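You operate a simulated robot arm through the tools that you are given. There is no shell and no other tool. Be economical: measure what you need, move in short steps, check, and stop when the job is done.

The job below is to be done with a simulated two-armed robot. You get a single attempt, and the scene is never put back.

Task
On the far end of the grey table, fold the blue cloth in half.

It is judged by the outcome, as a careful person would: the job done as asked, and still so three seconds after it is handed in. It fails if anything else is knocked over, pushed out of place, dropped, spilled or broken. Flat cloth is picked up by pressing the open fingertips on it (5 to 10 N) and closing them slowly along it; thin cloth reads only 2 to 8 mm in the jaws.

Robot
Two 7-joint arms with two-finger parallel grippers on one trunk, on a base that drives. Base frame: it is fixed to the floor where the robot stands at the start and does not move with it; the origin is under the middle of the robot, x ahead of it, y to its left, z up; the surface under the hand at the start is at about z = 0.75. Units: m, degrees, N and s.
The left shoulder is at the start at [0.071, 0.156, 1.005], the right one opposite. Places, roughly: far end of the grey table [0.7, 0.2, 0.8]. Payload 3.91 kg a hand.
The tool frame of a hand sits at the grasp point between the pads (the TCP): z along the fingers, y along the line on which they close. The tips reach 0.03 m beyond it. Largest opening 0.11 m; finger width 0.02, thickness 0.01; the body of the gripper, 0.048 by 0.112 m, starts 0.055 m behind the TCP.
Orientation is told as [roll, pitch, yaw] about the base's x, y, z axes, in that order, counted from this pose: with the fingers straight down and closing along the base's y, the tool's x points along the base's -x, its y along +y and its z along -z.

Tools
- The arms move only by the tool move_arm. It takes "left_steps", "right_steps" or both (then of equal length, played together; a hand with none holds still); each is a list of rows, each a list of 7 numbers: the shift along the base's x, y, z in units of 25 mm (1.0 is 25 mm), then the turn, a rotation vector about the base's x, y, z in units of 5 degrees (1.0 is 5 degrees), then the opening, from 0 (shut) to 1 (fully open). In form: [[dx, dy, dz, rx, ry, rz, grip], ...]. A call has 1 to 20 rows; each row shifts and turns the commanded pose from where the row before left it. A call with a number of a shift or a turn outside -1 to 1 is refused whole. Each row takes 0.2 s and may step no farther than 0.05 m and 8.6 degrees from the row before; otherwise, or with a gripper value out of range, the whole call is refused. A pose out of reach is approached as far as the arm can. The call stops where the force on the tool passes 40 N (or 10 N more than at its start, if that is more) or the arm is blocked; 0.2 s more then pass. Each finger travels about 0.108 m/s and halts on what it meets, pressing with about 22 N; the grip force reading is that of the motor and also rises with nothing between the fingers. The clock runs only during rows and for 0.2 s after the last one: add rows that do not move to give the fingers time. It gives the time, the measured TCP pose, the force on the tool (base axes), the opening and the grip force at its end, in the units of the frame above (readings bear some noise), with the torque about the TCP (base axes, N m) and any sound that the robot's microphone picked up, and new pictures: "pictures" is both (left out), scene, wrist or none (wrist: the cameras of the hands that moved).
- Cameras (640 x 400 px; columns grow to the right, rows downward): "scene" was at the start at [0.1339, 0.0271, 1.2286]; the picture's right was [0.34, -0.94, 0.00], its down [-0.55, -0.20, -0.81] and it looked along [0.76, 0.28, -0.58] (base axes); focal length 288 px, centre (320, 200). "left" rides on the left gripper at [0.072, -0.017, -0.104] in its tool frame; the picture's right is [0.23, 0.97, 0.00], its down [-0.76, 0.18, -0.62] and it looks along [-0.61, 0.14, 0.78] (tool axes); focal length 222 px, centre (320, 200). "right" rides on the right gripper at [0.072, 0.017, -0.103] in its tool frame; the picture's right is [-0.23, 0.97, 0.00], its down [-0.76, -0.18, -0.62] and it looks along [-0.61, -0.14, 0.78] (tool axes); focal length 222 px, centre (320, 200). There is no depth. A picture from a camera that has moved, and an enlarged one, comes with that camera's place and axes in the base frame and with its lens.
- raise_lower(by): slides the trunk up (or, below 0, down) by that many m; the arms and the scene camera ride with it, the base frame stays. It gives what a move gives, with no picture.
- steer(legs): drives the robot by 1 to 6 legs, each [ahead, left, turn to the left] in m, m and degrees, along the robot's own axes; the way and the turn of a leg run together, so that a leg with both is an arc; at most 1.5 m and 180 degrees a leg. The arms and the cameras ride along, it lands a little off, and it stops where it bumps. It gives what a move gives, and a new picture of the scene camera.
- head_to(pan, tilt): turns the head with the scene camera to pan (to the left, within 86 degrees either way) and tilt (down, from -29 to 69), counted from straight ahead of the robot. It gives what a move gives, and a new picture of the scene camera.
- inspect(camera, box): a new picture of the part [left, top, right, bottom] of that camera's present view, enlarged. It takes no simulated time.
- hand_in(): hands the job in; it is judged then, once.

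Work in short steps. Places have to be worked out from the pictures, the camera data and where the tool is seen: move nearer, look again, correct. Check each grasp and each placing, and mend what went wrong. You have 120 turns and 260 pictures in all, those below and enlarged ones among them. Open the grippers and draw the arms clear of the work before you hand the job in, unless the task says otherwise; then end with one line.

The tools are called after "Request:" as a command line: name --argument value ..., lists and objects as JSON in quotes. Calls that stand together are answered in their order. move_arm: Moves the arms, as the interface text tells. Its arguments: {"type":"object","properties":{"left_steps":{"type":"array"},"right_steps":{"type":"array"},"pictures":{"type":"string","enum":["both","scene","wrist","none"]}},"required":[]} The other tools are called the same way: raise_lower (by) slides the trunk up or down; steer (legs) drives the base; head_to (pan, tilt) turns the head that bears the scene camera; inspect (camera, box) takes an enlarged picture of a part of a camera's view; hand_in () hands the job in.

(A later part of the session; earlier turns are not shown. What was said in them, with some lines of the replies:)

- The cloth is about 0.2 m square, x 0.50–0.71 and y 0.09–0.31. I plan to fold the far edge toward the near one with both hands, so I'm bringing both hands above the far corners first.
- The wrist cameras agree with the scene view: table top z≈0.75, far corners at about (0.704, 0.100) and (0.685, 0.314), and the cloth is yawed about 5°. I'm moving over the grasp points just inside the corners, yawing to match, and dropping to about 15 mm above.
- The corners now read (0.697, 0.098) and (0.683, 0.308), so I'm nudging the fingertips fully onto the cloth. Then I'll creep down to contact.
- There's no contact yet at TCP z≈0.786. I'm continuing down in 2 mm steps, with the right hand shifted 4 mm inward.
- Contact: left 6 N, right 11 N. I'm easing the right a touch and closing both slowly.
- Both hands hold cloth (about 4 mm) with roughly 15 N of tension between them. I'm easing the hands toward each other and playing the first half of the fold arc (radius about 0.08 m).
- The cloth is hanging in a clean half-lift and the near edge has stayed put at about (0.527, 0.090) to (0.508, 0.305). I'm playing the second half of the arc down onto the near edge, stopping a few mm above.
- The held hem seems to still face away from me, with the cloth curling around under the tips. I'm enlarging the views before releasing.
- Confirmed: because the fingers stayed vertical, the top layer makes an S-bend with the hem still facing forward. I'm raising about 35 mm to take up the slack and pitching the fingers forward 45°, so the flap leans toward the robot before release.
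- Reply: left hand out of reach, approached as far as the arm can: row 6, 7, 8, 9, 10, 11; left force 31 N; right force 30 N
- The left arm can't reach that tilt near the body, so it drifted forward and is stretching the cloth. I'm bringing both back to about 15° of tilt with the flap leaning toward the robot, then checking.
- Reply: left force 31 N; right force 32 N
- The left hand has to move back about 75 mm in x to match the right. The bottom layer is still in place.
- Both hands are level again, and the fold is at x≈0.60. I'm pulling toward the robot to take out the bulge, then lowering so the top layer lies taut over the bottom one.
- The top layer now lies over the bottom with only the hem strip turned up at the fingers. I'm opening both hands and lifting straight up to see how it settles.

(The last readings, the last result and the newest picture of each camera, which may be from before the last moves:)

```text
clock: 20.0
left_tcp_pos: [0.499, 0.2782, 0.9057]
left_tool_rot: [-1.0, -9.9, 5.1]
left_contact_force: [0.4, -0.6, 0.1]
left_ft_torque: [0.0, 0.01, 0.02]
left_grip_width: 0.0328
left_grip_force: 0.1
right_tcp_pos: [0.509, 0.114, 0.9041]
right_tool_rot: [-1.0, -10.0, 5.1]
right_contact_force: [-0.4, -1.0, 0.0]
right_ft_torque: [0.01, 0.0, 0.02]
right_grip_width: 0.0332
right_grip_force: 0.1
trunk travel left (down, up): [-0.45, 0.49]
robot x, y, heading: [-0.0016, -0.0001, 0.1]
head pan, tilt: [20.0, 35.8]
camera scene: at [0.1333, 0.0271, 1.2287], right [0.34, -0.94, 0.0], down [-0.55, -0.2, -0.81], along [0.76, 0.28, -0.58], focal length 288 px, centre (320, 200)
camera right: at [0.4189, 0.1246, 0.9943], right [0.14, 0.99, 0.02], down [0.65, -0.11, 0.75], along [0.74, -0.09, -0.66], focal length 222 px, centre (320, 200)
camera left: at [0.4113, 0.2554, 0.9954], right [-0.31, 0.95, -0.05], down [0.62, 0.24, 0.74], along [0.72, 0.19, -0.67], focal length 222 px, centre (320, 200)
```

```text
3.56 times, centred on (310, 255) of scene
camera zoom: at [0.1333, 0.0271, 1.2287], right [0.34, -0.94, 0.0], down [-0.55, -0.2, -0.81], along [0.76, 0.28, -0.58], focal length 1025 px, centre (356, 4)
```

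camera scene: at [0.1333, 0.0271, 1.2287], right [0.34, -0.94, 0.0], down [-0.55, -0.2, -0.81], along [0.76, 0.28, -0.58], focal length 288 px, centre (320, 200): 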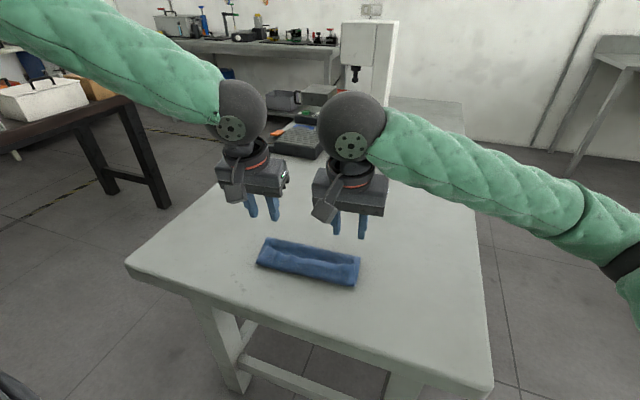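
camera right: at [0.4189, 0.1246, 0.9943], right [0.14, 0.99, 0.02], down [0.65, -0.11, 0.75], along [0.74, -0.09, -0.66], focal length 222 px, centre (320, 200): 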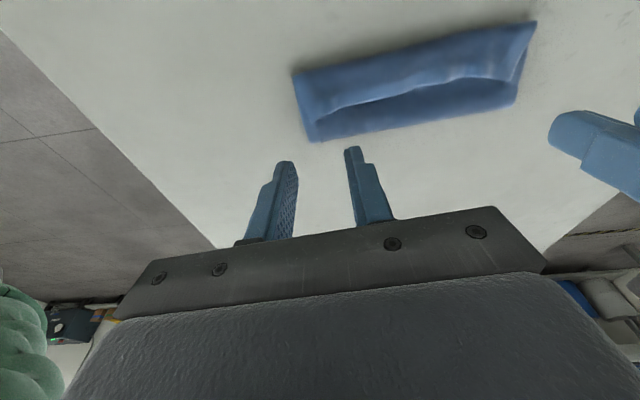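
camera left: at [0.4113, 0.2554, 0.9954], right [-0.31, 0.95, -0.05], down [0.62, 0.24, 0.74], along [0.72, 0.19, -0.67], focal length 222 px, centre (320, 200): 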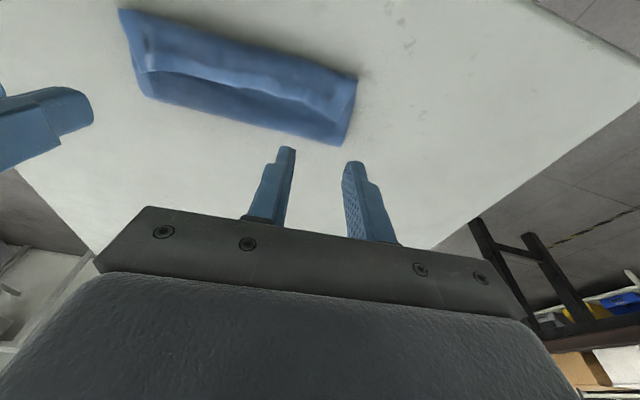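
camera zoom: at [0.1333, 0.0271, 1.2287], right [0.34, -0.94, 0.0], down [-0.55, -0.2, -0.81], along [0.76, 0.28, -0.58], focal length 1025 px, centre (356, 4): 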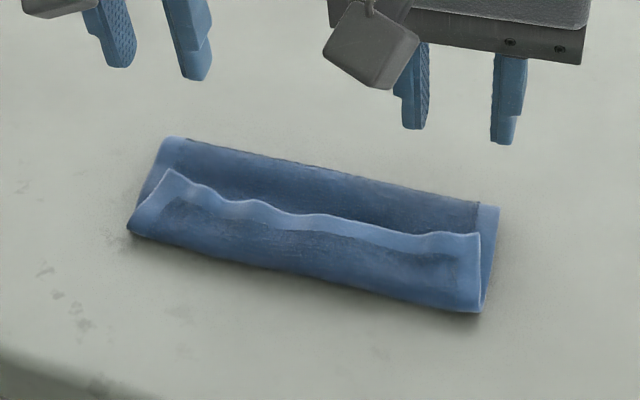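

The hem flap sprang up facing forward, so it still has to be turned over toward the robot and the crease corrected. The arms are cramped here, so I'm backing the base off and centring it on the cloth before the repair.

Request:
steer --legs '[[-0.14, 0.14, 0]]'

Request:
head_to --pan 5 --tilt 36

```text
clock: 21.6
left_tcp_pos: [0.3585, 0.4195, 0.9067]
left_tool_rot: [-1.0, -9.9, 5.2]
left_contact_force: [0.2, -0.9, 0.1]
left_ft_torque: [-0.02, 0.01, -0.01]
left_grip_width: 0.033
left_grip_force: 0.0
right_tcp_pos: [0.3689, 0.2561, 0.9042]
right_tool_rot: [-1.0, -10.1, 5.2]
right_contact_force: [-0.3, 0.2, 0.8]
right_ft_torque: [0.0, 0.01, 0.0]
right_grip_width: 0.0329
right_grip_force: 0.0
trunk travel left (down, up): [-0.45, 0.49]
robot x, y, heading: [-0.1389, 0.1389, 0.2]
head pan, tilt: [20.0, 35.8]
camera scene: at [-0.0068, 0.1687, 1.2287], right [0.34, -0.94, 0.0], down [-0.55, -0.2, -0.81], along [0.76, 0.28, -0.58], focal length 288 px, centre (320, 200)
```

scene: 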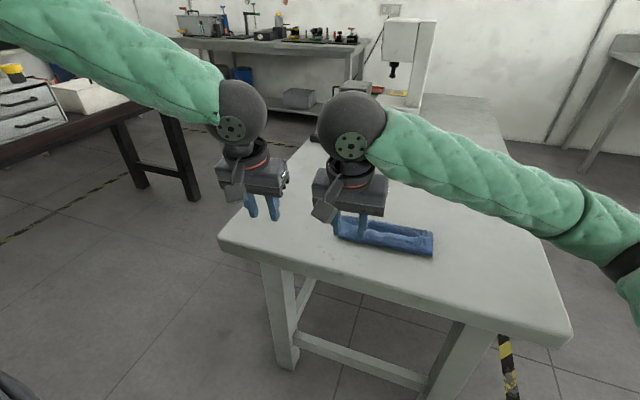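

```text
clock: 22.4
left_tcp_pos: [0.3593, 0.4192, 0.9064]
left_tool_rot: [-0.8, -9.9, 5.2]
left_contact_force: [-0.3, -0.5, 0.5]
left_ft_torque: [0.01, 0.01, 0.0]
left_grip_width: 0.0328
left_grip_force: 0.0
right_tcp_pos: [0.3703, 0.2545, 0.9049]
right_tool_rot: [-1.0, -10.0, 5.2]
right_contact_force: [0.2, 1.2, -0.5]
right_ft_torque: [0.05, -0.02, -0.02]
right_grip_width: 0.033
right_grip_force: 0.1
trunk travel left (down, up): [-0.45, 0.49]
robot x, y, heading: [-0.1415, 0.1389, -0.2]
head pan, tilt: [5.0, 36.0]
camera scene: at [-0.001, 0.1454, 1.2283], right [0.09, -1.0, 0.0], down [-0.59, -0.05, -0.81], along [0.81, 0.07, -0.59], focal length 288 px, centre (320, 200)
```

scene: 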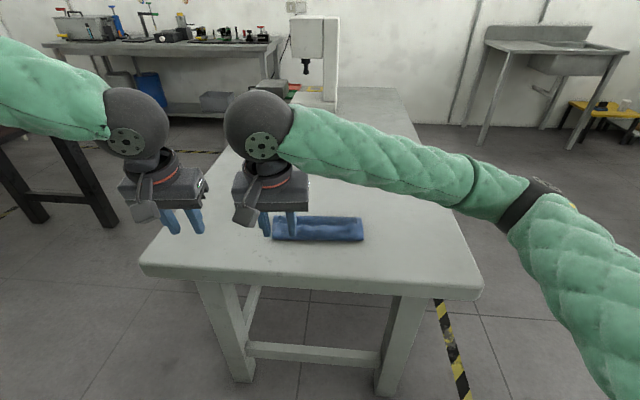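

The base is now at (-0.14, 0.14). I'm moving both hands above the valley just beyond the raised flap, fingers vertical, to sweep the flap toward the robot.

Request:
move_arm --left_steps '[[0.98, -0.8, 0, 0, 1, 0, 0.5], [0.98, -0.8, 0, 0, 1, 0, 0.5], [0.98, -0.8, -0.2, 0, 0, 0, 0.5], [0.98, -0.8, -0.2, 0, 0, 0, 0.5], [0.98, -0.8, -0.3, 0, 0, 0, 0.5], [0.98, -0.8, -0.3, 0, 0, 0, 0.5], [0.98, -0.8, -0.4, 0, 0, 0, 0.5], [0.98, -0.8, -0.4, 0, 0, 0, 0.5], [0, 0, 0, 0, 0, 0, 0.5]]' --right_steps '[[1, -0.6, 0, 0, 1, 0, 0.5], [1, -0.6, 0, 0, 1, 0, 0.5], [1, -0.6, -0.2, 0, 0, 0, 0.5], [1, -0.6, -0.2, 0, 0, 0, 0.5], [1, -0.6, -0.3, 0, 0, 0, 0.5], [1, -0.6, -0.3, 0, 0, 0, 0.5], [1, -0.6, -0.4, 0, 0, 0, 0.5], [1, -0.6, -0.4, 0, 0, 0, 0.5], [0, 0, 0, 0, 0, 0, 0.5]]'

Request:
inspect --camera "scene" --box '[230, 170, 410, 280]'

```text
clock: 24.4
left_tcp_pos: [0.5541, 0.2582, 0.8624]
left_tool_rot: [0.0, 0.0, 5.1]
left_contact_force: [0.0, 0.4, -0.3]
left_ft_torque: [0.01, -0.02, -0.03]
left_grip_width: 0.0549
left_grip_force: 0.0
right_tcp_pos: [0.5688, 0.1334, 0.8611]
right_tool_rot: [0.0, 0.0, 5.1]
right_contact_force: [-0.6, 0.2, 0.4]
right_ft_torque: [0.01, -0.03, 0.03]
right_grip_width: 0.0551
right_grip_force: 0.1
trunk travel left (down, up): [-0.45, 0.49]
robot x, y, heading: [-0.1422, 0.1382, -0.2]
head pan, tilt: [5.0, 36.0]
camera scene: at [-0.0019, 0.1451, 1.2285], right [0.09, -1.0, 0.0], down [-0.59, -0.05, -0.81], along [0.81, 0.07, -0.59], focal length 288 px, centre (320, 200)
camera right: at [0.4957, 0.145, 0.964], right [0.14, 0.99, 0.0], down [0.77, -0.11, 0.62], along [0.62, -0.09, -0.78], focal length 222 px, centre (320, 200)
camera left: at [0.4841, 0.2358, 0.9649], right [-0.31, 0.95, 0.0], down [0.74, 0.24, 0.62], along [0.59, 0.2, -0.78], focal length 222 px, centre (320, 200)
```

scene: 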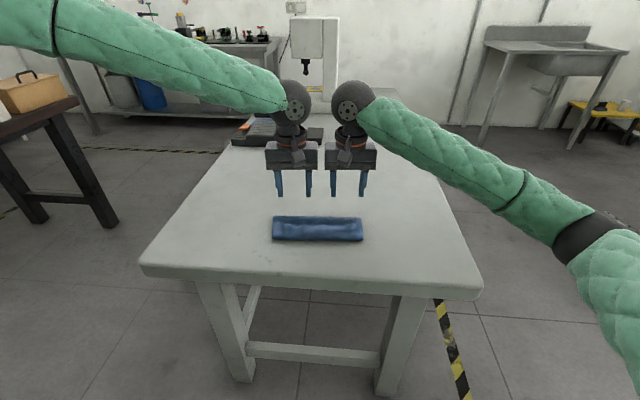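
right: 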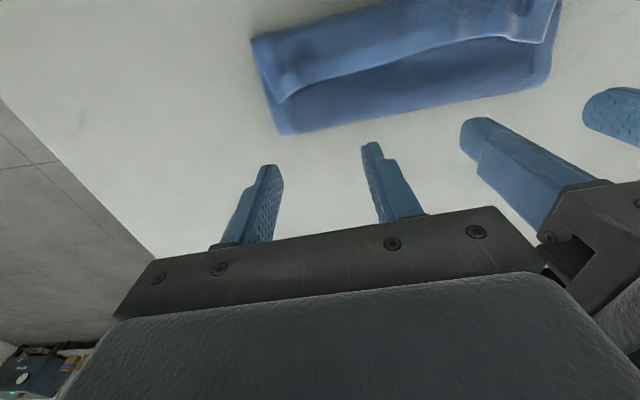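
left: 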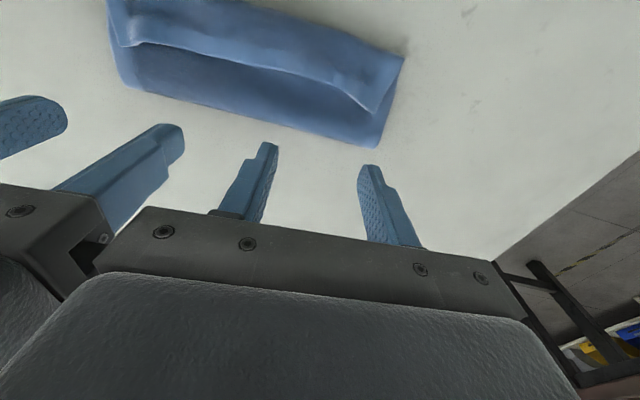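

```text
3.56 times, centred on (320, 225) of scene
camera zoom: at [-0.0019, 0.1451, 1.2285], right [0.09, -1.0, 0.0], down [-0.59, -0.05, -0.81], along [0.81, 0.07, -0.59], focal length 1025 px, centre (320, 111)
```

zoom: 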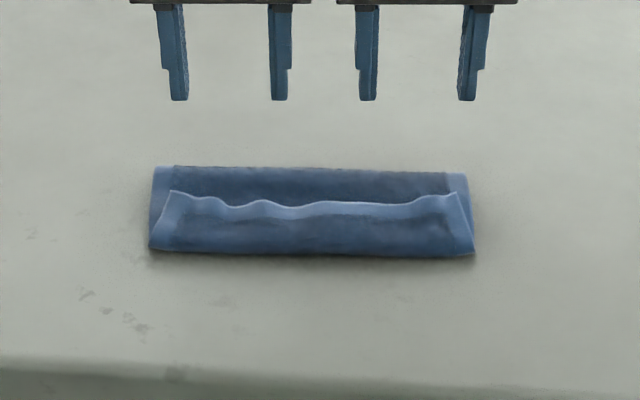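

The hem leans at x≈0.54 and the far crease is at x≈0.57, so there's a gap for the fingertips at x≈0.555–0.565. I'm lowering to about 15 mm above the table there and sweeping toward the robot.

Request:
move_arm --left_steps '[[0, 0, -0.85, 0, 0, 0, 0.5], [0, 0, -0.85, 0, 0, 0, 0.5], [0, 0, -0.85, 0, 0, 0, 0.5], [-0.5, 0, 0, 0, 0, 0, 0.5], [-0.5, 0, 0, 0, 0, 0, 0.5], [-0.5, 0, 0, 0, 0, 0, 0.5], [-0.5, 0, 0, 0, 0, 0, 0.5], [-0.5, 0, 0, 0, 0, 0, 0.5], [-0.5, 0, 0, 0, 0, 0, 0.5]]' --right_steps '[[-0.1, 0, -0.85, 0, 0, 0, 0.5], [0, 0, -0.85, 0, 0, 0, 0.5], [0, 0, -0.85, 0, 0, 0, 0.5], [-0.5, 0, 0, 0, 0, 0, 0.5], [-0.5, 0, 0, 0, 0, 0, 0.5], [-0.5, 0, 0, 0, 0, 0, 0.5], [-0.5, 0, 0, 0, 0, 0, 0.5], [-0.5, 0, 0, 0, 0, 0, 0.5], [-0.5, 0, 0, 0, 0, 0, 0.5]]'

Request:
inspect --camera "scene" --box '[230, 170, 410, 280]'

```text
clock: 26.4
left_tcp_pos: [0.4812, 0.2587, 0.7984]
left_tool_rot: [-0.1, 0.1, 5.0]
left_contact_force: [-0.1, 0.4, 0.8]
left_ft_torque: [-0.01, 0.01, -0.02]
left_grip_width: 0.0549
left_grip_force: 0.0
right_tcp_pos: [0.4911, 0.1341, 0.7965]
right_tool_rot: [0.1, 0.0, 5.1]
right_contact_force: [-0.7, 0.6, 0.3]
right_ft_torque: [0.03, 0.01, 0.0]
right_grip_width: 0.0547
right_grip_force: 0.0
trunk travel left (down, up): [-0.45, 0.49]
robot x, y, heading: [-0.1391, 0.1425, 0.1]
head pan, tilt: [5.0, 36.0]
camera scene: at [-0.0011, 0.145, 1.2283], right [0.09, -1.0, 0.0], down [-0.59, -0.05, -0.81], along [0.81, 0.07, -0.59], focal length 288 px, centre (320, 200)
camera right: at [0.4189, 0.1454, 0.8999], right [0.14, 0.99, 0.0], down [0.77, -0.11, 0.62], along [0.62, -0.09, -0.78], focal length 222 px, centre (320, 200)
camera left: at [0.4098, 0.2361, 0.9006], right [-0.31, 0.95, 0.0], down [0.74, 0.24, 0.62], along [0.59, 0.19, -0.78], focal length 222 px, centre (320, 200)
```

scene: 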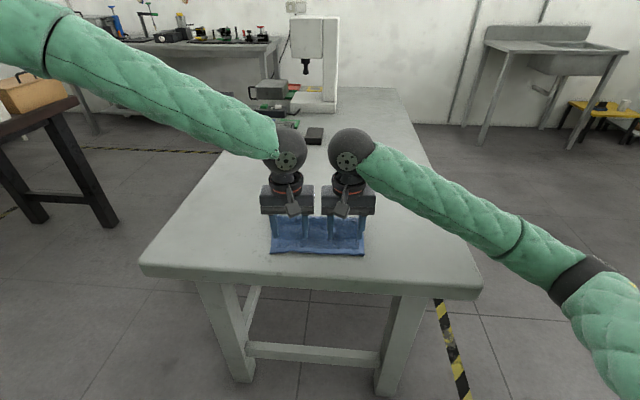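
right: 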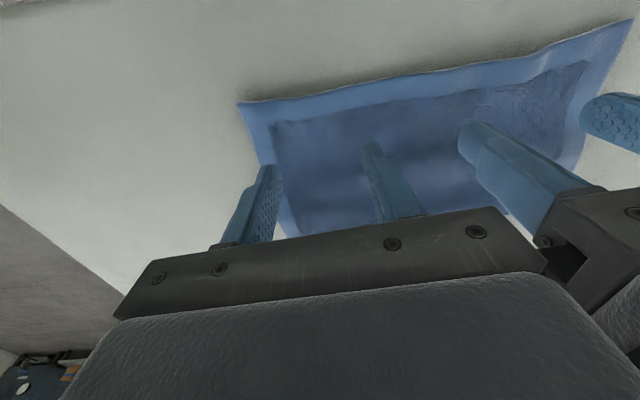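
left: 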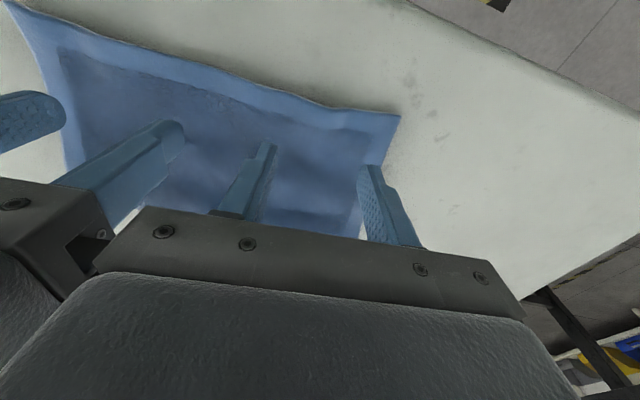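

```text
3.56 times, centred on (320, 225) of scene
camera zoom: at [-0.0011, 0.145, 1.2283], right [0.09, -1.0, 0.0], down [-0.59, -0.05, -0.81], along [0.81, 0.07, -0.59], focal length 1025 px, centre (320, 111)
```

zoom: 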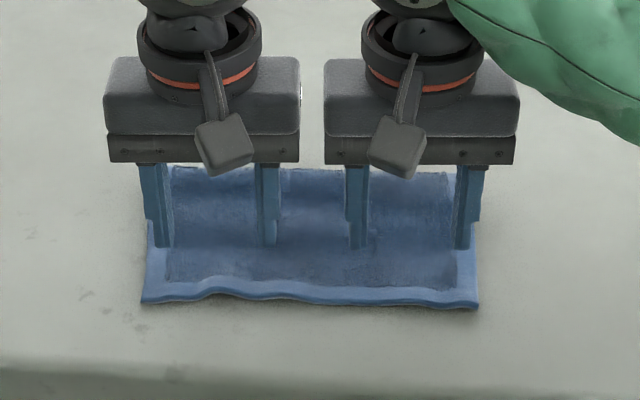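

The flap turned over cleanly, and the top layer's hem now lies at x≈0.44–0.45 with single cloth under it. I'm regrasping that hem near its corners, moving above the points first.

Request:
move_arm --left_steps '[[0, 0, 0.8, 0, 0, 0, 0.3], [-0.5, 0.25, 0, 0, 0, 0, 0.3], [-0.54, 0.25, 0, 0, 0, 0, 0.3], [0, 0, -0.6, 0, 0, 0, 0.3], [0, 0, 0, 0, 0, 0, 0.3]]' --right_steps '[[0, 0, 0.8, 0, 0, 0, 0.3], [-0.6, -0.3, 0, 0, 0, 0, 0.3], [-0.56, -0.3, 0, 0, 0, 0, 0.3], [0, 0, -0.6, 0, 0, 0, 0.3], [0, 0, 0, 0, 0, 0, 0.3]]'

Request:
inspect --camera "scene" --box '[230, 170, 410, 280]'

```text
clock: 27.6
left_tcp_pos: [0.454, 0.2715, 0.8027]
left_tool_rot: [0.0, 0.0, 5.1]
left_contact_force: [0.3, -0.6, -0.4]
left_ft_torque: [-0.01, -0.02, -0.01]
left_grip_width: 0.0329
left_grip_force: 0.0
right_tcp_pos: [0.4635, 0.1194, 0.8023]
right_tool_rot: [0.0, 0.0, 5.0]
right_contact_force: [-1.0, -0.6, -0.5]
right_ft_torque: [0.02, -0.05, 0.01]
right_grip_width: 0.033
right_grip_force: 0.0
trunk travel left (down, up): [-0.45, 0.49]
robot x, y, heading: [-0.1395, 0.1425, 0.1]
head pan, tilt: [5.0, 36.0]
camera scene: at [-0.0017, 0.145, 1.2285], right [0.09, -1.0, 0.0], down [-0.59, -0.05, -0.81], along [0.81, 0.07, -0.59], focal length 288 px, centre (320, 200)
camera right: at [0.3892, 0.1305, 0.9062], right [0.14, 0.99, 0.0], down [0.77, -0.11, 0.62], along [0.62, -0.09, -0.78], focal length 222 px, centre (320, 200)
camera left: at [0.3831, 0.2486, 0.9061], right [-0.31, 0.95, 0.0], down [0.74, 0.24, 0.62], along [0.59, 0.2, -0.78], focal length 222 px, centre (320, 200)
```

scene: 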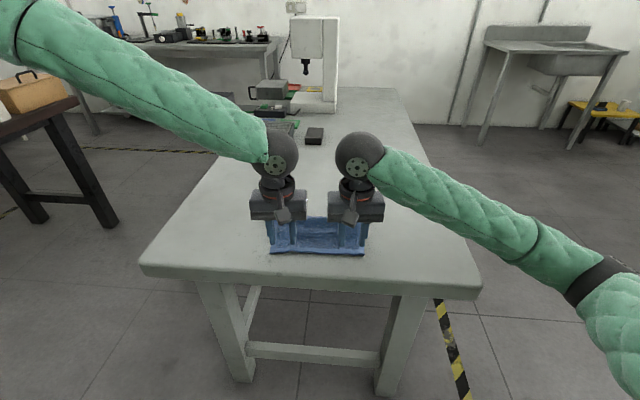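
right: 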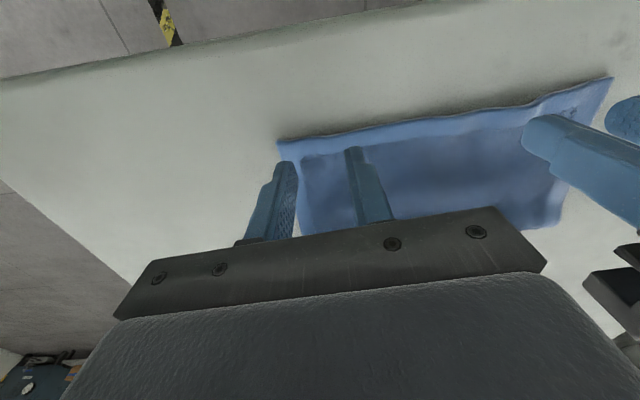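
left: 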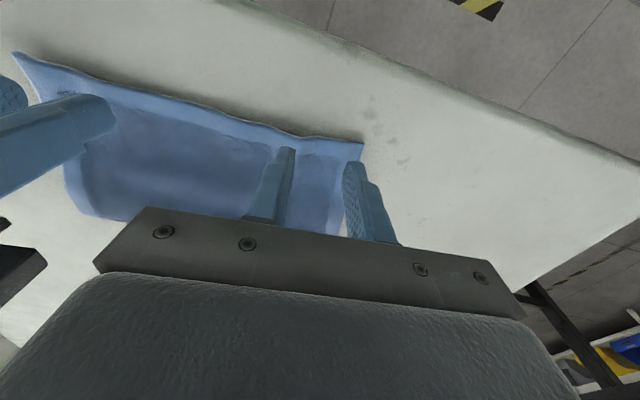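

```text
3.56 times, centred on (320, 225) of scene
camera zoom: at [-0.0017, 0.145, 1.2285], right [0.09, -1.0, 0.0], down [-0.59, -0.05, -0.81], along [0.81, 0.07, -0.59], focal length 1025 px, centre (320, 111)
```

zoom: 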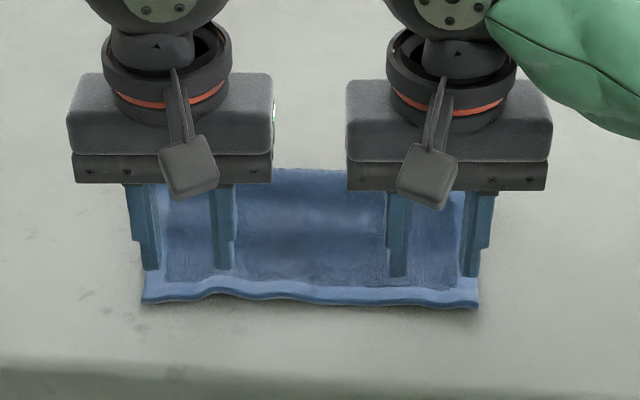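

The corners are at about (0.452, 0.092) and (0.440, 0.301). I'm shifting each hand about 6 mm inward and lowering until light contact.

Request:
move_arm --left_steps '[[0, -0.25, -0.4, 0, 0, 0, 0.3], [0, 0, -0.26, 0, 0, 0, 0.3], [0, 0, -0.08, 0, 0, 0, 0.3], [0, 0, -0.05, 0, 0, 0, 0.3], [0, 0, 0, 0, 0, 0, 0.3]]' --right_steps '[[-0.1, 0.25, -0.4, 0, 0, 0, 0.3], [0, 0, -0.26, 0, 0, 0, 0.3], [0, 0, -0.08, 0, 0, 0, 0.3], [0, 0, -0.05, 0, 0, 0, 0.3], [0, 0, 0, 0, 0, 0, 0.3]]' --pictures "none"

```text
clock: 28.8
left_tcp_pos: [0.4543, 0.2652, 0.7828]
left_tool_rot: [0.0, 0.0, 5.1]
left_contact_force: [2.3, -0.7, 5.1]
left_ft_torque: [0.01, -0.03, -0.05]
left_grip_width: 0.0332
left_grip_force: 0.0
right_tcp_pos: [0.4594, 0.1259, 0.7839]
right_tool_rot: [0.0, -0.2, 5.0]
right_contact_force: [5.1, -1.4, 20.2]
right_ft_torque: [-0.02, -0.18, -0.02]
right_grip_width: 0.033
right_grip_force: 0.0
trunk travel left (down, up): [-0.45, 0.49]
robot x, y, heading: [-0.1368, 0.1355, 0.2]
head pan, tilt: [5.0, 36.0]
```

Left is at 5 N and right at 20 N. I'm easing the right up about 1.5 mm and closing slowly, drifting the hands slightly together.

Request:
move_arm --left_steps '[[0, 0, -0.02, 0, 0, 0, 0.27], [0, 0, 0, 0, 0, 0, 0.24], [0, 0, 0, 0, 0, 0, 0.21], [0, 0, 0, 0, 0, 0, 0.18], [0, 0, 0, 0, 0, 0, 0.15], [0, 0, 0, 0, 0, 0, 0.12], [0, 0, 0, 0, 0, 0, 0.09], [0, 0, 0, 0, 0, 0, 0.06], [0, -0.05, 0, 0, 0, 0, 0.03], [0, -0.05, 0, 0, 0, 0, 0], [0, -0.05, 0, 0, 0, 0, 0], [0, 0, 0, 0, 0, 0, 0]]' --right_steps '[[0, 0, 0.06, 0, 0, 0, 0.27], [0, 0, 0, 0, 0, 0, 0.24], [0, 0, 0, 0, 0, 0, 0.21], [0, 0, 0, 0, 0, 0, 0.18], [0, 0, 0, 0, 0, 0, 0.15], [0, 0, 0, 0, 0, 0, 0.12], [0, 0, 0, 0, 0, 0, 0.09], [0, 0, 0, 0, 0, 0, 0.06], [0, 0.05, 0, 0, 0, 0, 0.03], [0, 0.05, 0, 0, 0, 0, 0], [0, 0.05, 0, 0, 0, 0, 0], [0, 0, 0, 0, 0, 0, 0]]' --pictures "wrist"

```text
clock: 31.4
left_tcp_pos: [0.4542, 0.2615, 0.7822]
left_tool_rot: [0.0, 0.1, 5.2]
left_contact_force: [0.6, -1.6, 12.1]
left_ft_torque: [-0.01, -0.03, 0.01]
left_grip_width: 0.0043
left_grip_force: 22.0
right_tcp_pos: [0.4591, 0.1284, 0.7827]
right_tool_rot: [-0.1, -0.1, 5.1]
right_contact_force: [-0.2, 1.7, 11.2]
right_ft_torque: [0.07, 0.03, 0.06]
right_grip_width: 0.0037
right_grip_force: 21.4
trunk travel left (down, up): [-0.45, 0.49]
robot x, y, heading: [-0.1392, 0.1402, 0.3]
head pan, tilt: [5.0, 36.0]
camera right: at [0.387, 0.1403, 0.8872], right [0.14, 0.99, 0.0], down [0.77, -0.11, 0.62], along [0.62, -0.09, -0.78], focal length 222 px, centre (320, 200)
camera left: at [0.383, 0.239, 0.8858], right [-0.31, 0.95, 0.0], down [0.74, 0.24, 0.62], along [0.59, 0.2, -0.78], focal length 222 px, centre (320, 200)
```

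right: 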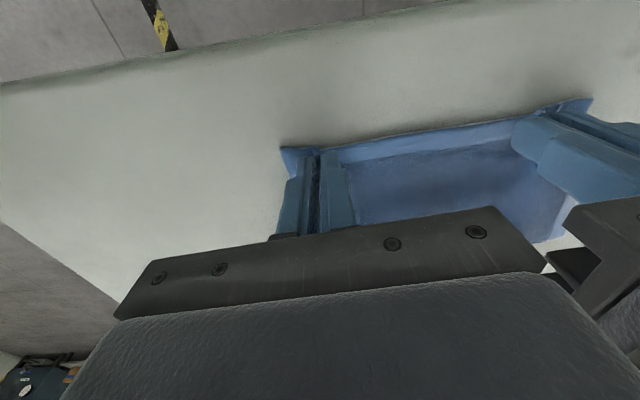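
left: 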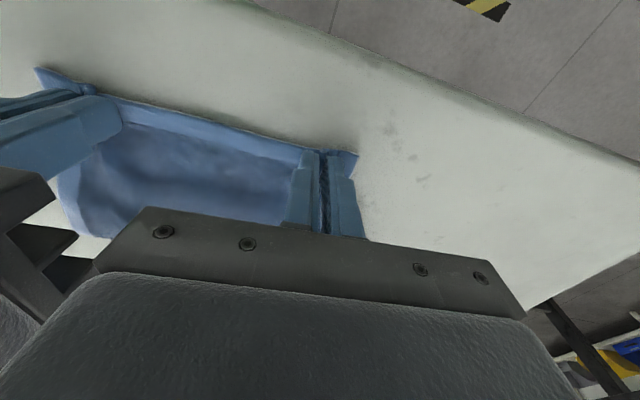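

Both grips are good (about 4 mm), with the hem pointing toward the robot this time. I'm lifting the flap to stand above the intended crease so I can see the bottom layer.

Request:
move_arm --left_steps '[[0.46, 0, 1, 0, 0, 0, 0], [0.75, 0, 0.8, 0, 0, 0, 0], [0.93, 0, 0.6, 0, 0, 0, 0], [0.93, 0, 0.5, 0, 0, 0, 0], [0.93, 0, 0.3, 0, 0, 0, 0], [0.88, 0, 0.1, 0, 0, 0, 0], [0, 0, 0, 0, 0, 0, 0]]' --right_steps '[[0.5, 0, 1, 0, 0, 0, 0], [0.8, 0, 0.8, 0, 0, 0, 0], [1, 0, 0.6, 0, 0, 0, 0], [1, 0, 0.5, 0, 0, 0, 0], [1, 0, 0.3, 0, 0, 0, 0], [0.94, 0, 0.1, 0, 0, 0, 0], [0, 0, 0, 0, 0, 0, 0]]'

Request:
inspect --camera "scene" --box '[230, 170, 410, 280]'

```text
clock: 33.0
left_tcp_pos: [0.5769, 0.2619, 0.865]
left_tool_rot: [0.0, 0.0, 5.0]
left_contact_force: [1.2, -6.2, -0.8]
left_ft_torque: [-0.18, -0.03, -0.06]
left_grip_width: 0.0042
left_grip_force: 21.7
right_tcp_pos: [0.591, 0.129, 0.8644]
right_tool_rot: [0.0, 0.0, 5.1]
right_contact_force: [-1.6, 7.1, -0.7]
right_ft_torque: [0.19, -0.01, -0.01]
right_grip_width: 0.0037
right_grip_force: 21.9
trunk travel left (down, up): [-0.45, 0.49]
robot x, y, heading: [-0.1397, 0.1433, 0.3]
head pan, tilt: [5.0, 36.0]
camera scene: at [-0.0013, 0.145, 1.2284], right [0.09, -1.0, 0.0], down [-0.59, -0.05, -0.81], along [0.81, 0.07, -0.59], focal length 288 px, centre (320, 200)
camera right: at [0.519, 0.1402, 0.9688], right [0.14, 0.99, 0.0], down [0.77, -0.11, 0.62], along [0.62, -0.09, -0.78], focal length 222 px, centre (320, 200)
camera left: at [0.5052, 0.2391, 0.9681], right [-0.31, 0.95, 0.0], down [0.74, 0.24, 0.62], along [0.59, 0.19, -0.78], focal length 222 px, centre (320, 200)
```

scene: 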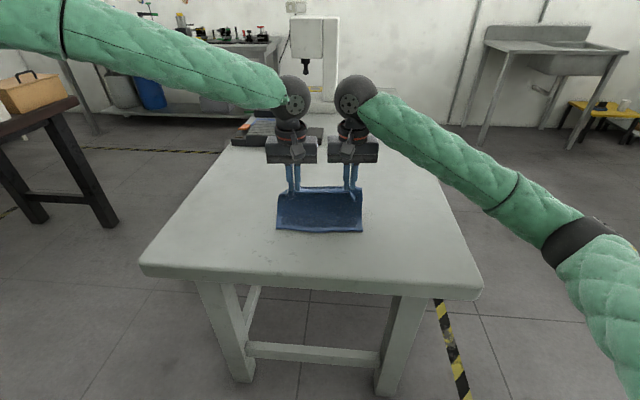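
right: 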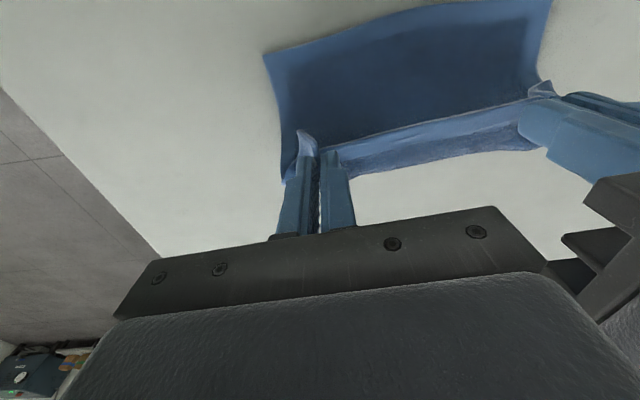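
left: 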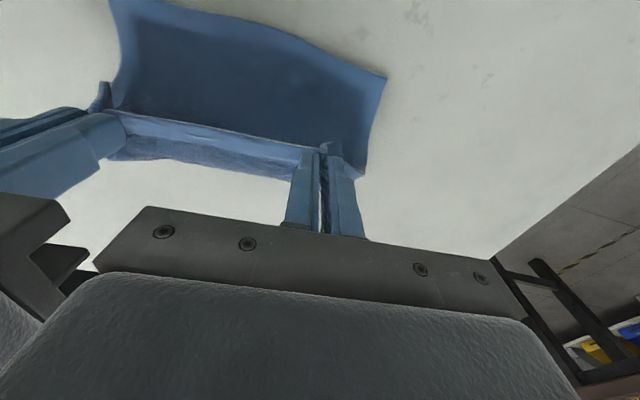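

```text
3.56 times, centred on (320, 225) of scene
camera zoom: at [-0.0013, 0.145, 1.2284], right [0.09, -1.0, 0.0], down [-0.59, -0.05, -0.81], along [0.81, 0.07, -0.59], focal length 1025 px, centre (320, 111)
```

zoom: 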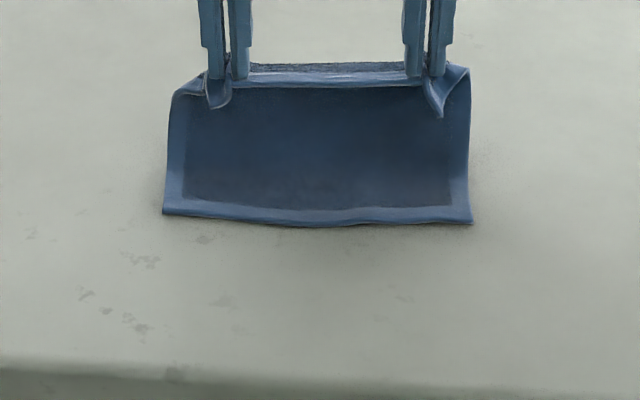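

The bottom layer's edge is at x≈0.532 (right) and 0.522 (left), and the flap stands taut over the crease at about 0.615–0.62. I'm laying it down along an arc so the hem lands on the bottom edge.

Request:
move_arm --left_steps '[[-0.6, 0, -0.72, 0, 0, 0, 0], [-0.56, 0, -0.64, 0, 0, 0, 0], [-0.32, 0, -0.68, 0, 0, 0, 0], [-0.2, 0, -0.75, 0, 0, 0, 0], [-0.04, 0, -0.1, 0, 0, 0, 0], [0, 0, 0, 0, 0, 0, 0]]' --right_steps '[[-0.68, 0, -0.72, 0, 0, 0, 0], [-0.64, 0, -0.64, 0, 0, 0, 0], [-0.36, 0, -0.68, 0, 0, 0, 0], [-0.24, 0, -0.75, 0, 0, 0, 0], [-0.04, 0, -0.1, 0, 0, 0, 0], [0, 0, 0, 0, 0, 0, 0]]'

Request:
inspect --camera "scene" --box '[230, 170, 410, 280]'

```text
clock: 34.4
left_tcp_pos: [0.5333, 0.2616, 0.7936]
left_tool_rot: [-0.1, 0.0, 5.1]
left_contact_force: [0.0, -5.7, 0.9]
left_ft_torque: [-0.17, -0.01, -0.02]
left_grip_width: 0.004
left_grip_force: 22.2
right_tcp_pos: [0.5431, 0.1298, 0.7916]
right_tool_rot: [0.1, 0.0, 5.1]
right_contact_force: [-0.3, 5.8, 0.2]
right_ft_torque: [0.15, 0.0, -0.01]
right_grip_width: 0.0035
right_grip_force: 22.4
trunk travel left (down, up): [-0.45, 0.49]
robot x, y, heading: [-0.1399, 0.1416, 0.1]
head pan, tilt: [5.0, 36.0]
camera scene: at [-0.0007, 0.1451, 1.2282], right [0.09, -1.0, 0.0], down [-0.59, -0.05, -0.81], along [0.81, 0.07, -0.59], focal length 288 px, centre (320, 200)
camera right: at [0.4698, 0.1404, 0.8958], right [0.14, 0.99, 0.0], down [0.77, -0.11, 0.62], along [0.62, -0.09, -0.78], focal length 222 px, centre (320, 200)
camera left: at [0.4629, 0.2391, 0.8953], right [-0.31, 0.95, 0.0], down [0.74, 0.24, 0.62], along [0.59, 0.2, -0.78], focal length 222 px, centre (320, 200)
```

scene: 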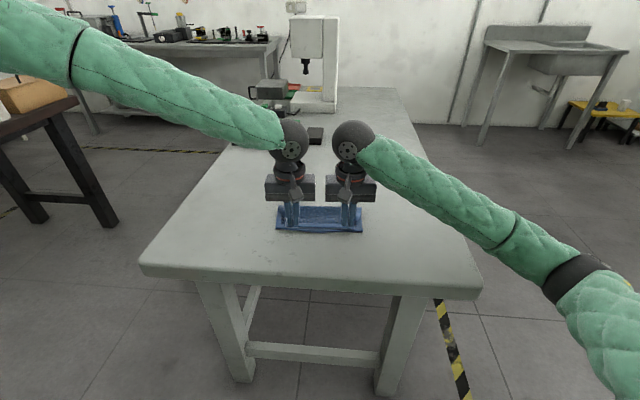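
right: 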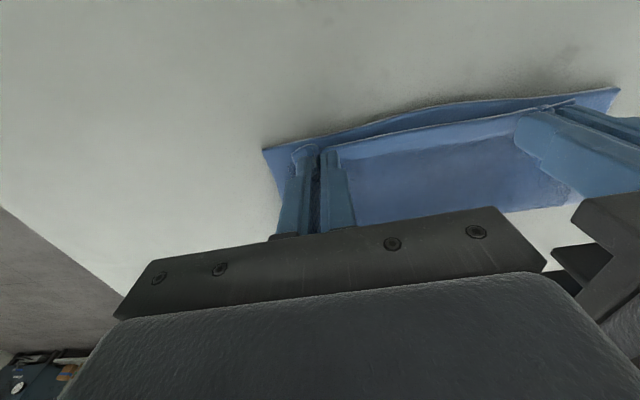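
left: 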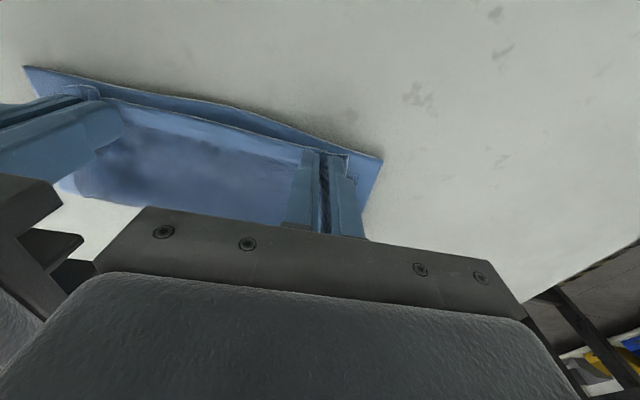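

```text
3.56 times, centred on (320, 225) of scene
camera zoom: at [-0.0007, 0.1451, 1.2282], right [0.09, -1.0, 0.0], down [-0.59, -0.05, -0.81], along [0.81, 0.07, -0.59], focal length 1025 px, centre (320, 111)
```

zoom: 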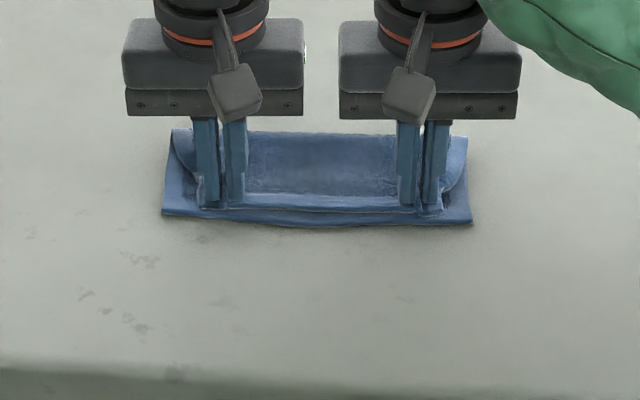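

It is lying nicely, with the hem about 8 mm short of the bottom edge. I'm shifting that much farther, setting it down and releasing.

Request:
move_arm --left_steps '[[-0.2, 0, 0, 0, 0, 0, 0], [-0.15, 0, -0.15, 0, 0, 0, 0], [0, 0, 0, 0, 0, 0, 0], [0, 0, 0.02, 0, 0, 0, 0.1], [0, 0, 0, 0, 0, 0, 0.2], [0, 0, 0, 0, 0, 0, 0.3], [0, 0, 0, 0, 0, 0, 0.3], [0, 0, 0.6, 0, 0, 0, 0.3], [0, 0, 1, 0, 0, 0, 0.3], [0, 0, 1, 0, 0, 0, 0.3], [0, 0.5, 1, 0, 0, 0, 0.3]]' --right_steps '[[-0.2, 0, 0, 0, 0, 0, 0], [-0.15, 0, -0.15, 0, 0, 0, 0], [0, 0, 0, 0, 0, 0, 0], [0, 0, 0.02, 0, 0, 0, 0.1], [0, 0, 0, 0, 0, 0, 0.2], [0, 0, 0, 0, 0, 0, 0.3], [0, 0, 0, 0, 0, 0, 0.3], [0, 0, 0.6, 0, 0, 0, 0.3], [0, 0, 1, 0, 0, 0, 0.3], [0, 0, 1, 0, 0, 0, 0.3], [0, -0.5, 1, 0, 0, 0, 0.3]]'

Request:
inspect --camera "scene" --box '[230, 170, 410, 280]'

```text
clock: 36.8
left_tcp_pos: [0.524, 0.2747, 0.8796]
left_tool_rot: [0.0, -0.1, 5.1]
left_contact_force: [-0.5, 0.2, -0.1]
left_ft_torque: [0.03, -0.05, 0.03]
left_grip_width: 0.033
left_grip_force: 0.1
right_tcp_pos: [0.5333, 0.1166, 0.8803]
right_tool_rot: [0.0, 0.2, 5.1]
right_contact_force: [0.1, -0.2, 0.0]
right_ft_torque: [0.0, -0.04, -0.02]
right_grip_width: 0.0333
right_grip_force: 0.1
trunk travel left (down, up): [-0.45, 0.49]
robot x, y, heading: [-0.1421, 0.1387, 0.3]
head pan, tilt: [5.0, 36.0]
camera scene: at [-0.0023, 0.1448, 1.2284], right [0.09, -1.0, 0.0], down [-0.58, -0.05, -0.81], along [0.81, 0.07, -0.59], focal length 288 px, centre (320, 200)
camera right: at [0.46, 0.127, 0.9846], right [0.14, 0.99, 0.0], down [0.77, -0.11, 0.62], along [0.62, -0.09, -0.78], focal length 222 px, centre (320, 200)
camera left: at [0.4526, 0.2513, 0.9831], right [-0.31, 0.95, 0.0], down [0.74, 0.24, 0.62], along [0.59, 0.2, -0.78], focal length 222 px, centre (320, 200)
```

scene: 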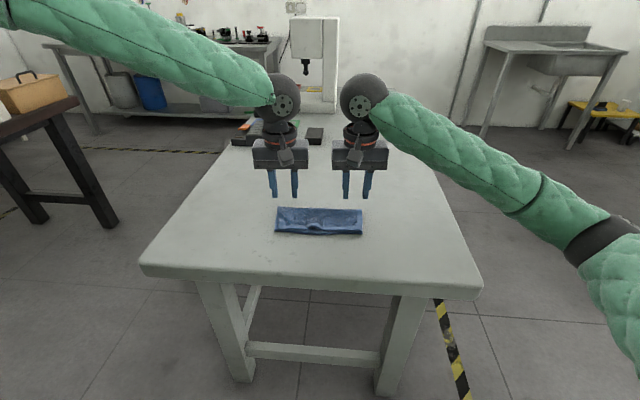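
right: 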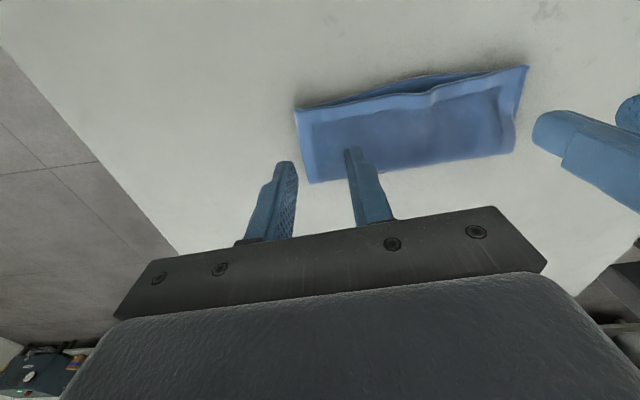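
left: 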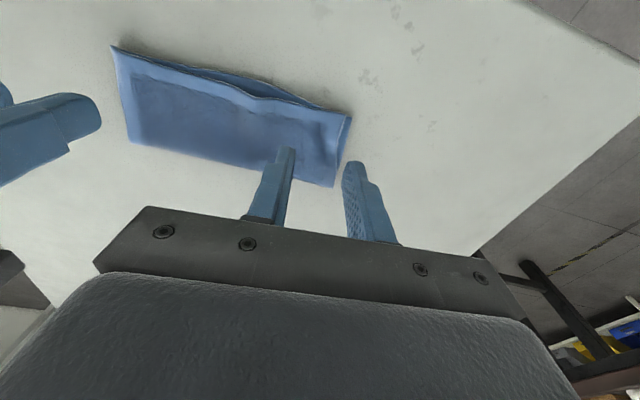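

```text
3.56 times, centred on (320, 225) of scene
camera zoom: at [-0.0023, 0.1448, 1.2284], right [0.09, -1.0, 0.0], down [-0.58, -0.05, -0.81], along [0.81, 0.07, -0.59], focal length 1025 px, centre (320, 111)
```

zoom: 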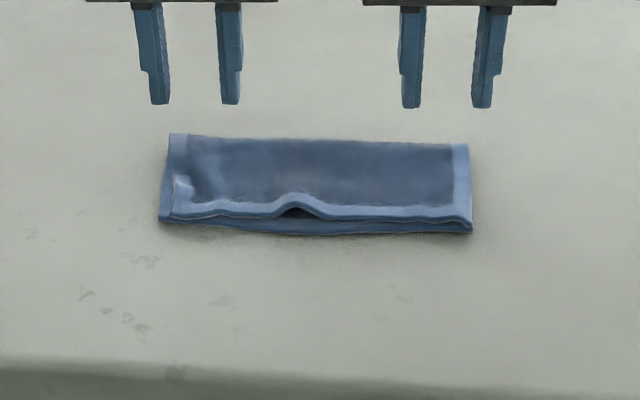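

The cloth is folded in half with edges and corners closely aligned, leaving only a small hump mid-hem. I'm moving the left hand away and smoothing the hump with the right one: press lightly with closed tips, then open them outward.

Request:
move_arm --left_steps '[[0, 1, 0.3, 0, 0, 0, 0.3], [0, 1, 0.3, 0, 0, 0, 0.3], [0, 1, 0.3, 0, 0, 0, 0.3], [0, 1, 0.3, 0, 0, 0, 0.3], [0, 1, 0, 0, 0, 0, 0.3], [0, 1, 0, 0, 0, 0, 0.3], [0, 0, 0, 0, 0, 0, 0.3], [0, 0, 0, 0, 0, 0, 0.3], [0, 0, 0, 0, 0, 0, 0.3]]' --right_steps '[[0, 0, 0, 0, 0, 0, 0], [0, 0.3, 0, 0, 0, 0, 0], [0.1, 0.8, 0, 0, 0, 0, 0], [0, 0.8, 0, 0, 0, 0, 0], [0, 0.8, 0, 0, 0, 0, 0], [0, 0.75, 0, 0, 0, 0, 0], [0, 0, -1, 0, 0, 0, 0], [0, 0, -1, 0, 0, 0, 0], [0, 0, -1, 0, 0, 0, 0]]'

Request:
inspect --camera "scene" --box '[230, 170, 410, 280]'

```text
clock: 38.8
left_tcp_pos: [0.5253, 0.4242, 0.9088]
left_tool_rot: [0.0, 0.2, 5.1]
left_contact_force: [-0.3, -0.2, 0.3]
left_ft_torque: [0.01, 0.0, -0.02]
left_grip_width: 0.033
left_grip_force: 0.1
right_tcp_pos: [0.5369, 0.2023, 0.8051]
right_tool_rot: [-0.1, 0.0, 5.1]
right_contact_force: [0.1, -0.2, -0.9]
right_ft_torque: [0.03, 0.0, 0.02]
right_grip_width: 0.0001
right_grip_force: 22.2
trunk travel left (down, up): [-0.45, 0.49]
robot x, y, heading: [-0.1405, 0.1389, 0.3]
head pan, tilt: [5.0, 36.0]
camera scene: at [-0.0004, 0.1449, 1.2283], right [0.09, -1.0, 0.0], down [-0.59, -0.05, -0.81], along [0.81, 0.07, -0.59], focal length 288 px, centre (320, 200)
camera right: at [0.4634, 0.2138, 0.9084], right [0.14, 0.99, 0.0], down [0.77, -0.11, 0.62], along [0.62, -0.09, -0.78], focal length 222 px, centre (320, 200)
camera left: at [0.4539, 0.4013, 1.0114], right [-0.31, 0.95, 0.0], down [0.74, 0.24, 0.62], along [0.59, 0.2, -0.78], focal length 222 px, centre (320, 200)
```

scene: 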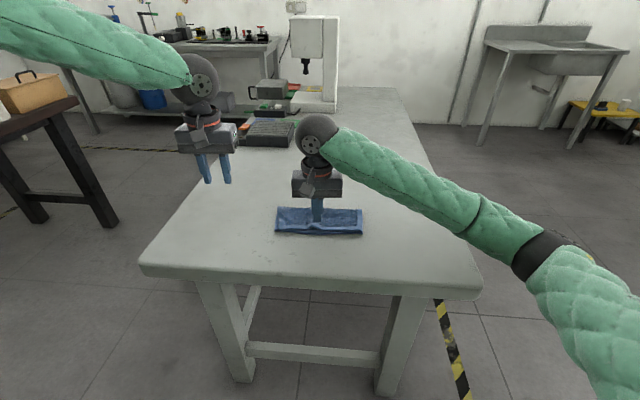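
right: 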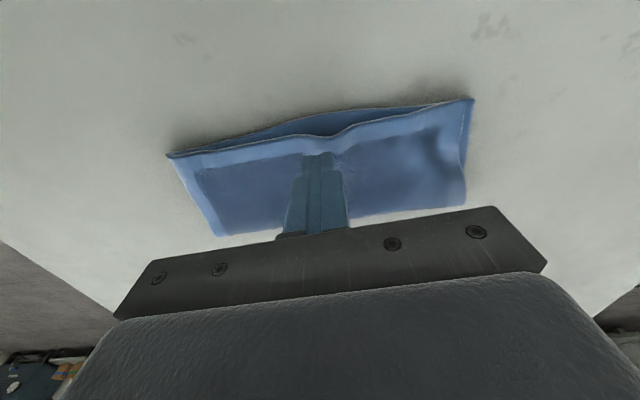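
left: 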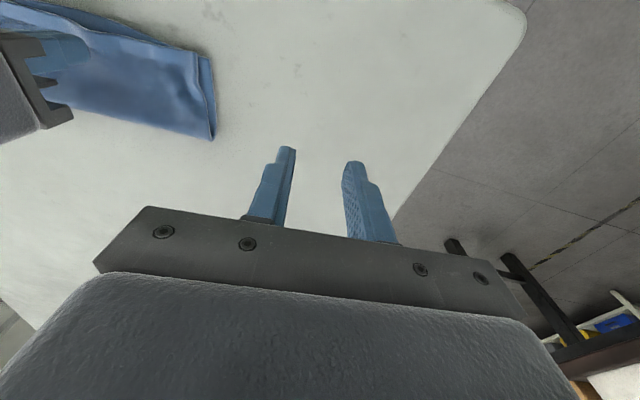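

```text
3.56 times, centred on (320, 225) of scene
camera zoom: at [-0.0004, 0.1449, 1.2283], right [0.09, -1.0, 0.0], down [-0.59, -0.05, -0.81], along [0.81, 0.07, -0.59], focal length 1025 px, centre (320, 111)
```

zoom: 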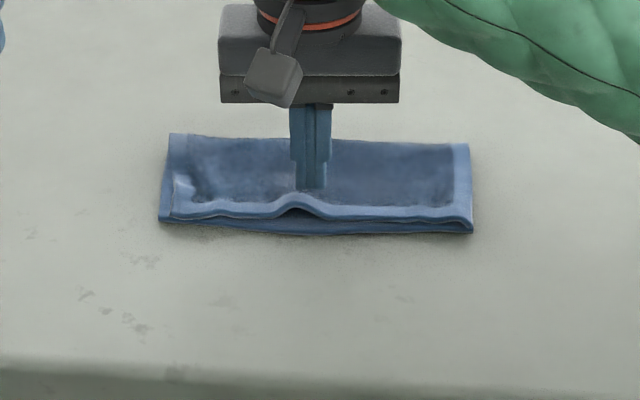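

The tips are about 10 mm beyond the hump, so I'm shifting onto it, pressing lightly and spreading.

Request:
move_arm --right_steps '[[-0.4, 0.15, 0, 0, 0, 0, 0], [0, 0, -0.4, 0, 0, 0, 0], [0, 0, -0.2, 0, 0, 0, 0], [0, 0, -0.16, 0, 0, 0, 0.02], [0, 0, 0, 0, 0, 0, 0.1], [0, 0, 0, 0, 0, 0, 0.2], [0, 0, 0, 0, 0, 0, 0.3], [0, 0, 0, 0, 0, 0, 0.4], [0, 0, 0, 0, 0, 0, 0.5], [0, 0, 0, 0, 0, 0, 0.6], [0, 0, 0, 0, 0, 0, 0.7], [0, 0, 0, 0, 0, 0, 0.8], [0, 0, 0, 0, 0, 0, 0.9]]' --pictures "wrist"

Request:
inspect --camera "scene" --box '[230, 170, 410, 280]'

```text
clock: 41.6
left_tcp_pos: [0.5247, 0.4251, 0.9089]
left_tool_rot: [0.0, 0.0, 5.0]
left_contact_force: [-0.1, 0.4, -0.4]
left_ft_torque: [0.0, -0.03, -0.02]
left_grip_width: 0.0328
left_grip_force: 0.0
right_tcp_pos: [0.5254, 0.2051, 0.7861]
right_tool_rot: [0.0, 0.0, 5.1]
right_contact_force: [-0.9, 0.9, 7.6]
right_ft_torque: [0.0, -0.01, -0.03]
right_grip_width: 0.0959
right_grip_force: 0.1
trunk travel left (down, up): [-0.45, 0.49]
robot x, y, heading: [-0.1403, 0.1395, -0.0]
head pan, tilt: [5.0, 36.0]
camera right: at [0.453, 0.2173, 0.8897], right [0.14, 0.99, 0.0], down [0.77, -0.11, 0.62], along [0.62, -0.09, -0.78], focal length 222 px, centre (320, 200)
```

right: 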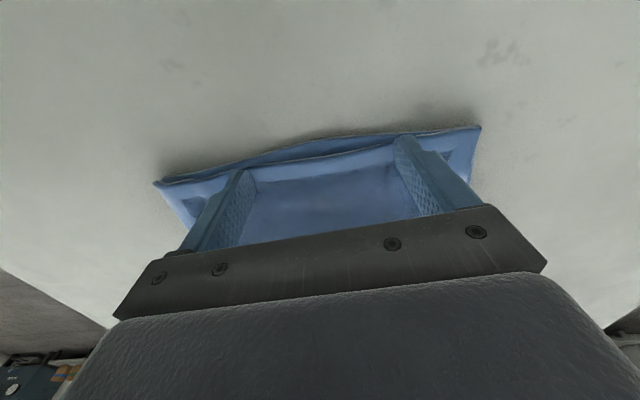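

```text
3.56 times, centred on (320, 225) of scene
camera zoom: at [-0.0013, 0.1452, 1.2283], right [0.09, -1.0, 0.0], down [-0.59, -0.05, -0.81], along [0.81, 0.07, -0.59], focal length 1025 px, centre (320, 111)
```

zoom: 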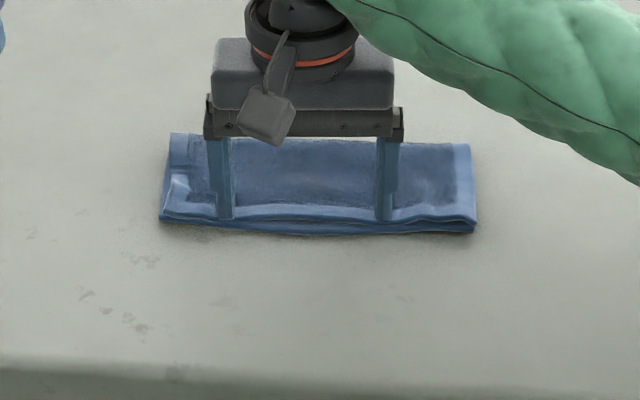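

The hump is smoothed out. I'm lifting straight up and drawing both arms clear.

Request:
move_arm --left_steps '[[0, 0, 0, 0, 0, 0, 0.6], [0, 0, 0, 0, 0, 0, 0.9], [0, 0, 0, 0, 0, 0, 0.9], [0, 0, 0, 0, 0, 0, 0.9], [0, 0, 0, 0, 0, 0, 0.9], [0, 0.5, 0, 0, 0, 0, 0.9], [0, 0.5, 0, 0, 0, 0, 0.9], [0, 0.5, 0, 0, 0, 0, 0.9], [0, 0.5, 0, 0, 0, 0, 0.9], [0, 0.5, 0, 0, 0, 0, 0.9], [0, 0, 0, 0, 0, 0, 0.9]]' --right_steps '[[0, 0, 0.3, 0, 0, 0, 0.9], [0, 0, 1, 0, 0, 0, 0.9], [0, 0, 1, 0, 0, 0, 0.9], [0, 0, 1, 0, 0, 0, 0.9], [0, 0, 1, 0, 0, 0, 0.9], [0, -1, 1, 0, 0, 0, 0.9], [0, -1, 0, 0, 0, 0, 0.9], [0, -1, 0, 0, 0, 0, 0.9], [0, -1, 0, 0, 0, 0, 0.9], [0, -1, 0, 0, 0, 0, 0.9], [0, -1, 0, 0, 0, 0, 0.9]]' --pictures "scene"

Request:
inspect --camera "scene" --box '[230, 170, 410, 280]'

```text
clock: 44.0
left_tcp_pos: [0.5237, 0.4857, 0.9092]
left_tool_rot: [-0.1, 0.0, 5.2]
left_contact_force: [-0.5, -0.4, -0.1]
left_ft_torque: [0.02, 0.01, 0.0]
left_grip_width: 0.099
left_grip_force: 0.0
right_tcp_pos: [0.5259, 0.0555, 0.9172]
right_tool_rot: [0.0, 0.0, 5.1]
right_contact_force: [-0.4, -0.7, 0.3]
right_ft_torque: [0.02, -0.01, 0.01]
right_grip_width: 0.0988
right_grip_force: 0.1
trunk travel left (down, up): [-0.45, 0.49]
robot x, y, heading: [-0.136, 0.1399, 0.2]
head pan, tilt: [5.0, 36.0]
camera scene: at [-0.0009, 0.1445, 1.2283], right [0.09, -1.0, 0.0], down [-0.59, -0.05, -0.81], along [0.81, 0.07, -0.59], focal length 288 px, centre (320, 200)
```

scene: 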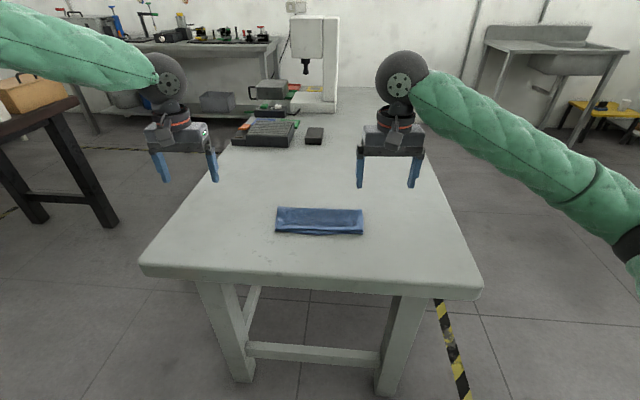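

```text
3.56 times, centred on (320, 225) of scene
camera zoom: at [-0.0009, 0.1445, 1.2283], right [0.09, -1.0, 0.0], down [-0.59, -0.05, -0.81], along [0.81, 0.07, -0.59], focal length 1025 px, centre (320, 111)
```

zoom: 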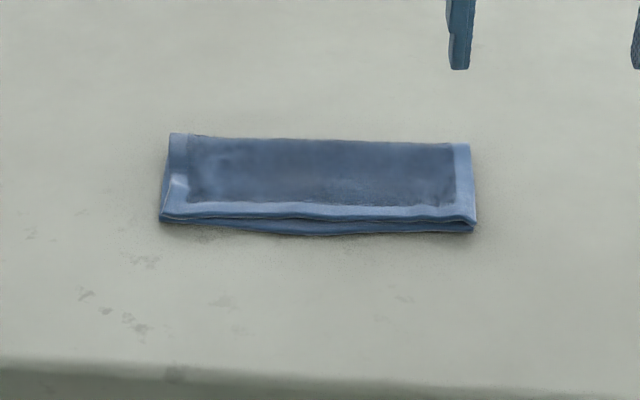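

The cloth is flat, neatly folded in half with its edges aligned, and the grippers are open and clear. Nothing else has moved, so I'm handing in.

Request:
hand_in

```text
The job is handed in.
```

The blue cloth is folded in half on the far end of the grey table, with its edges and corners closely aligned. Both grippers are open and clear of it.
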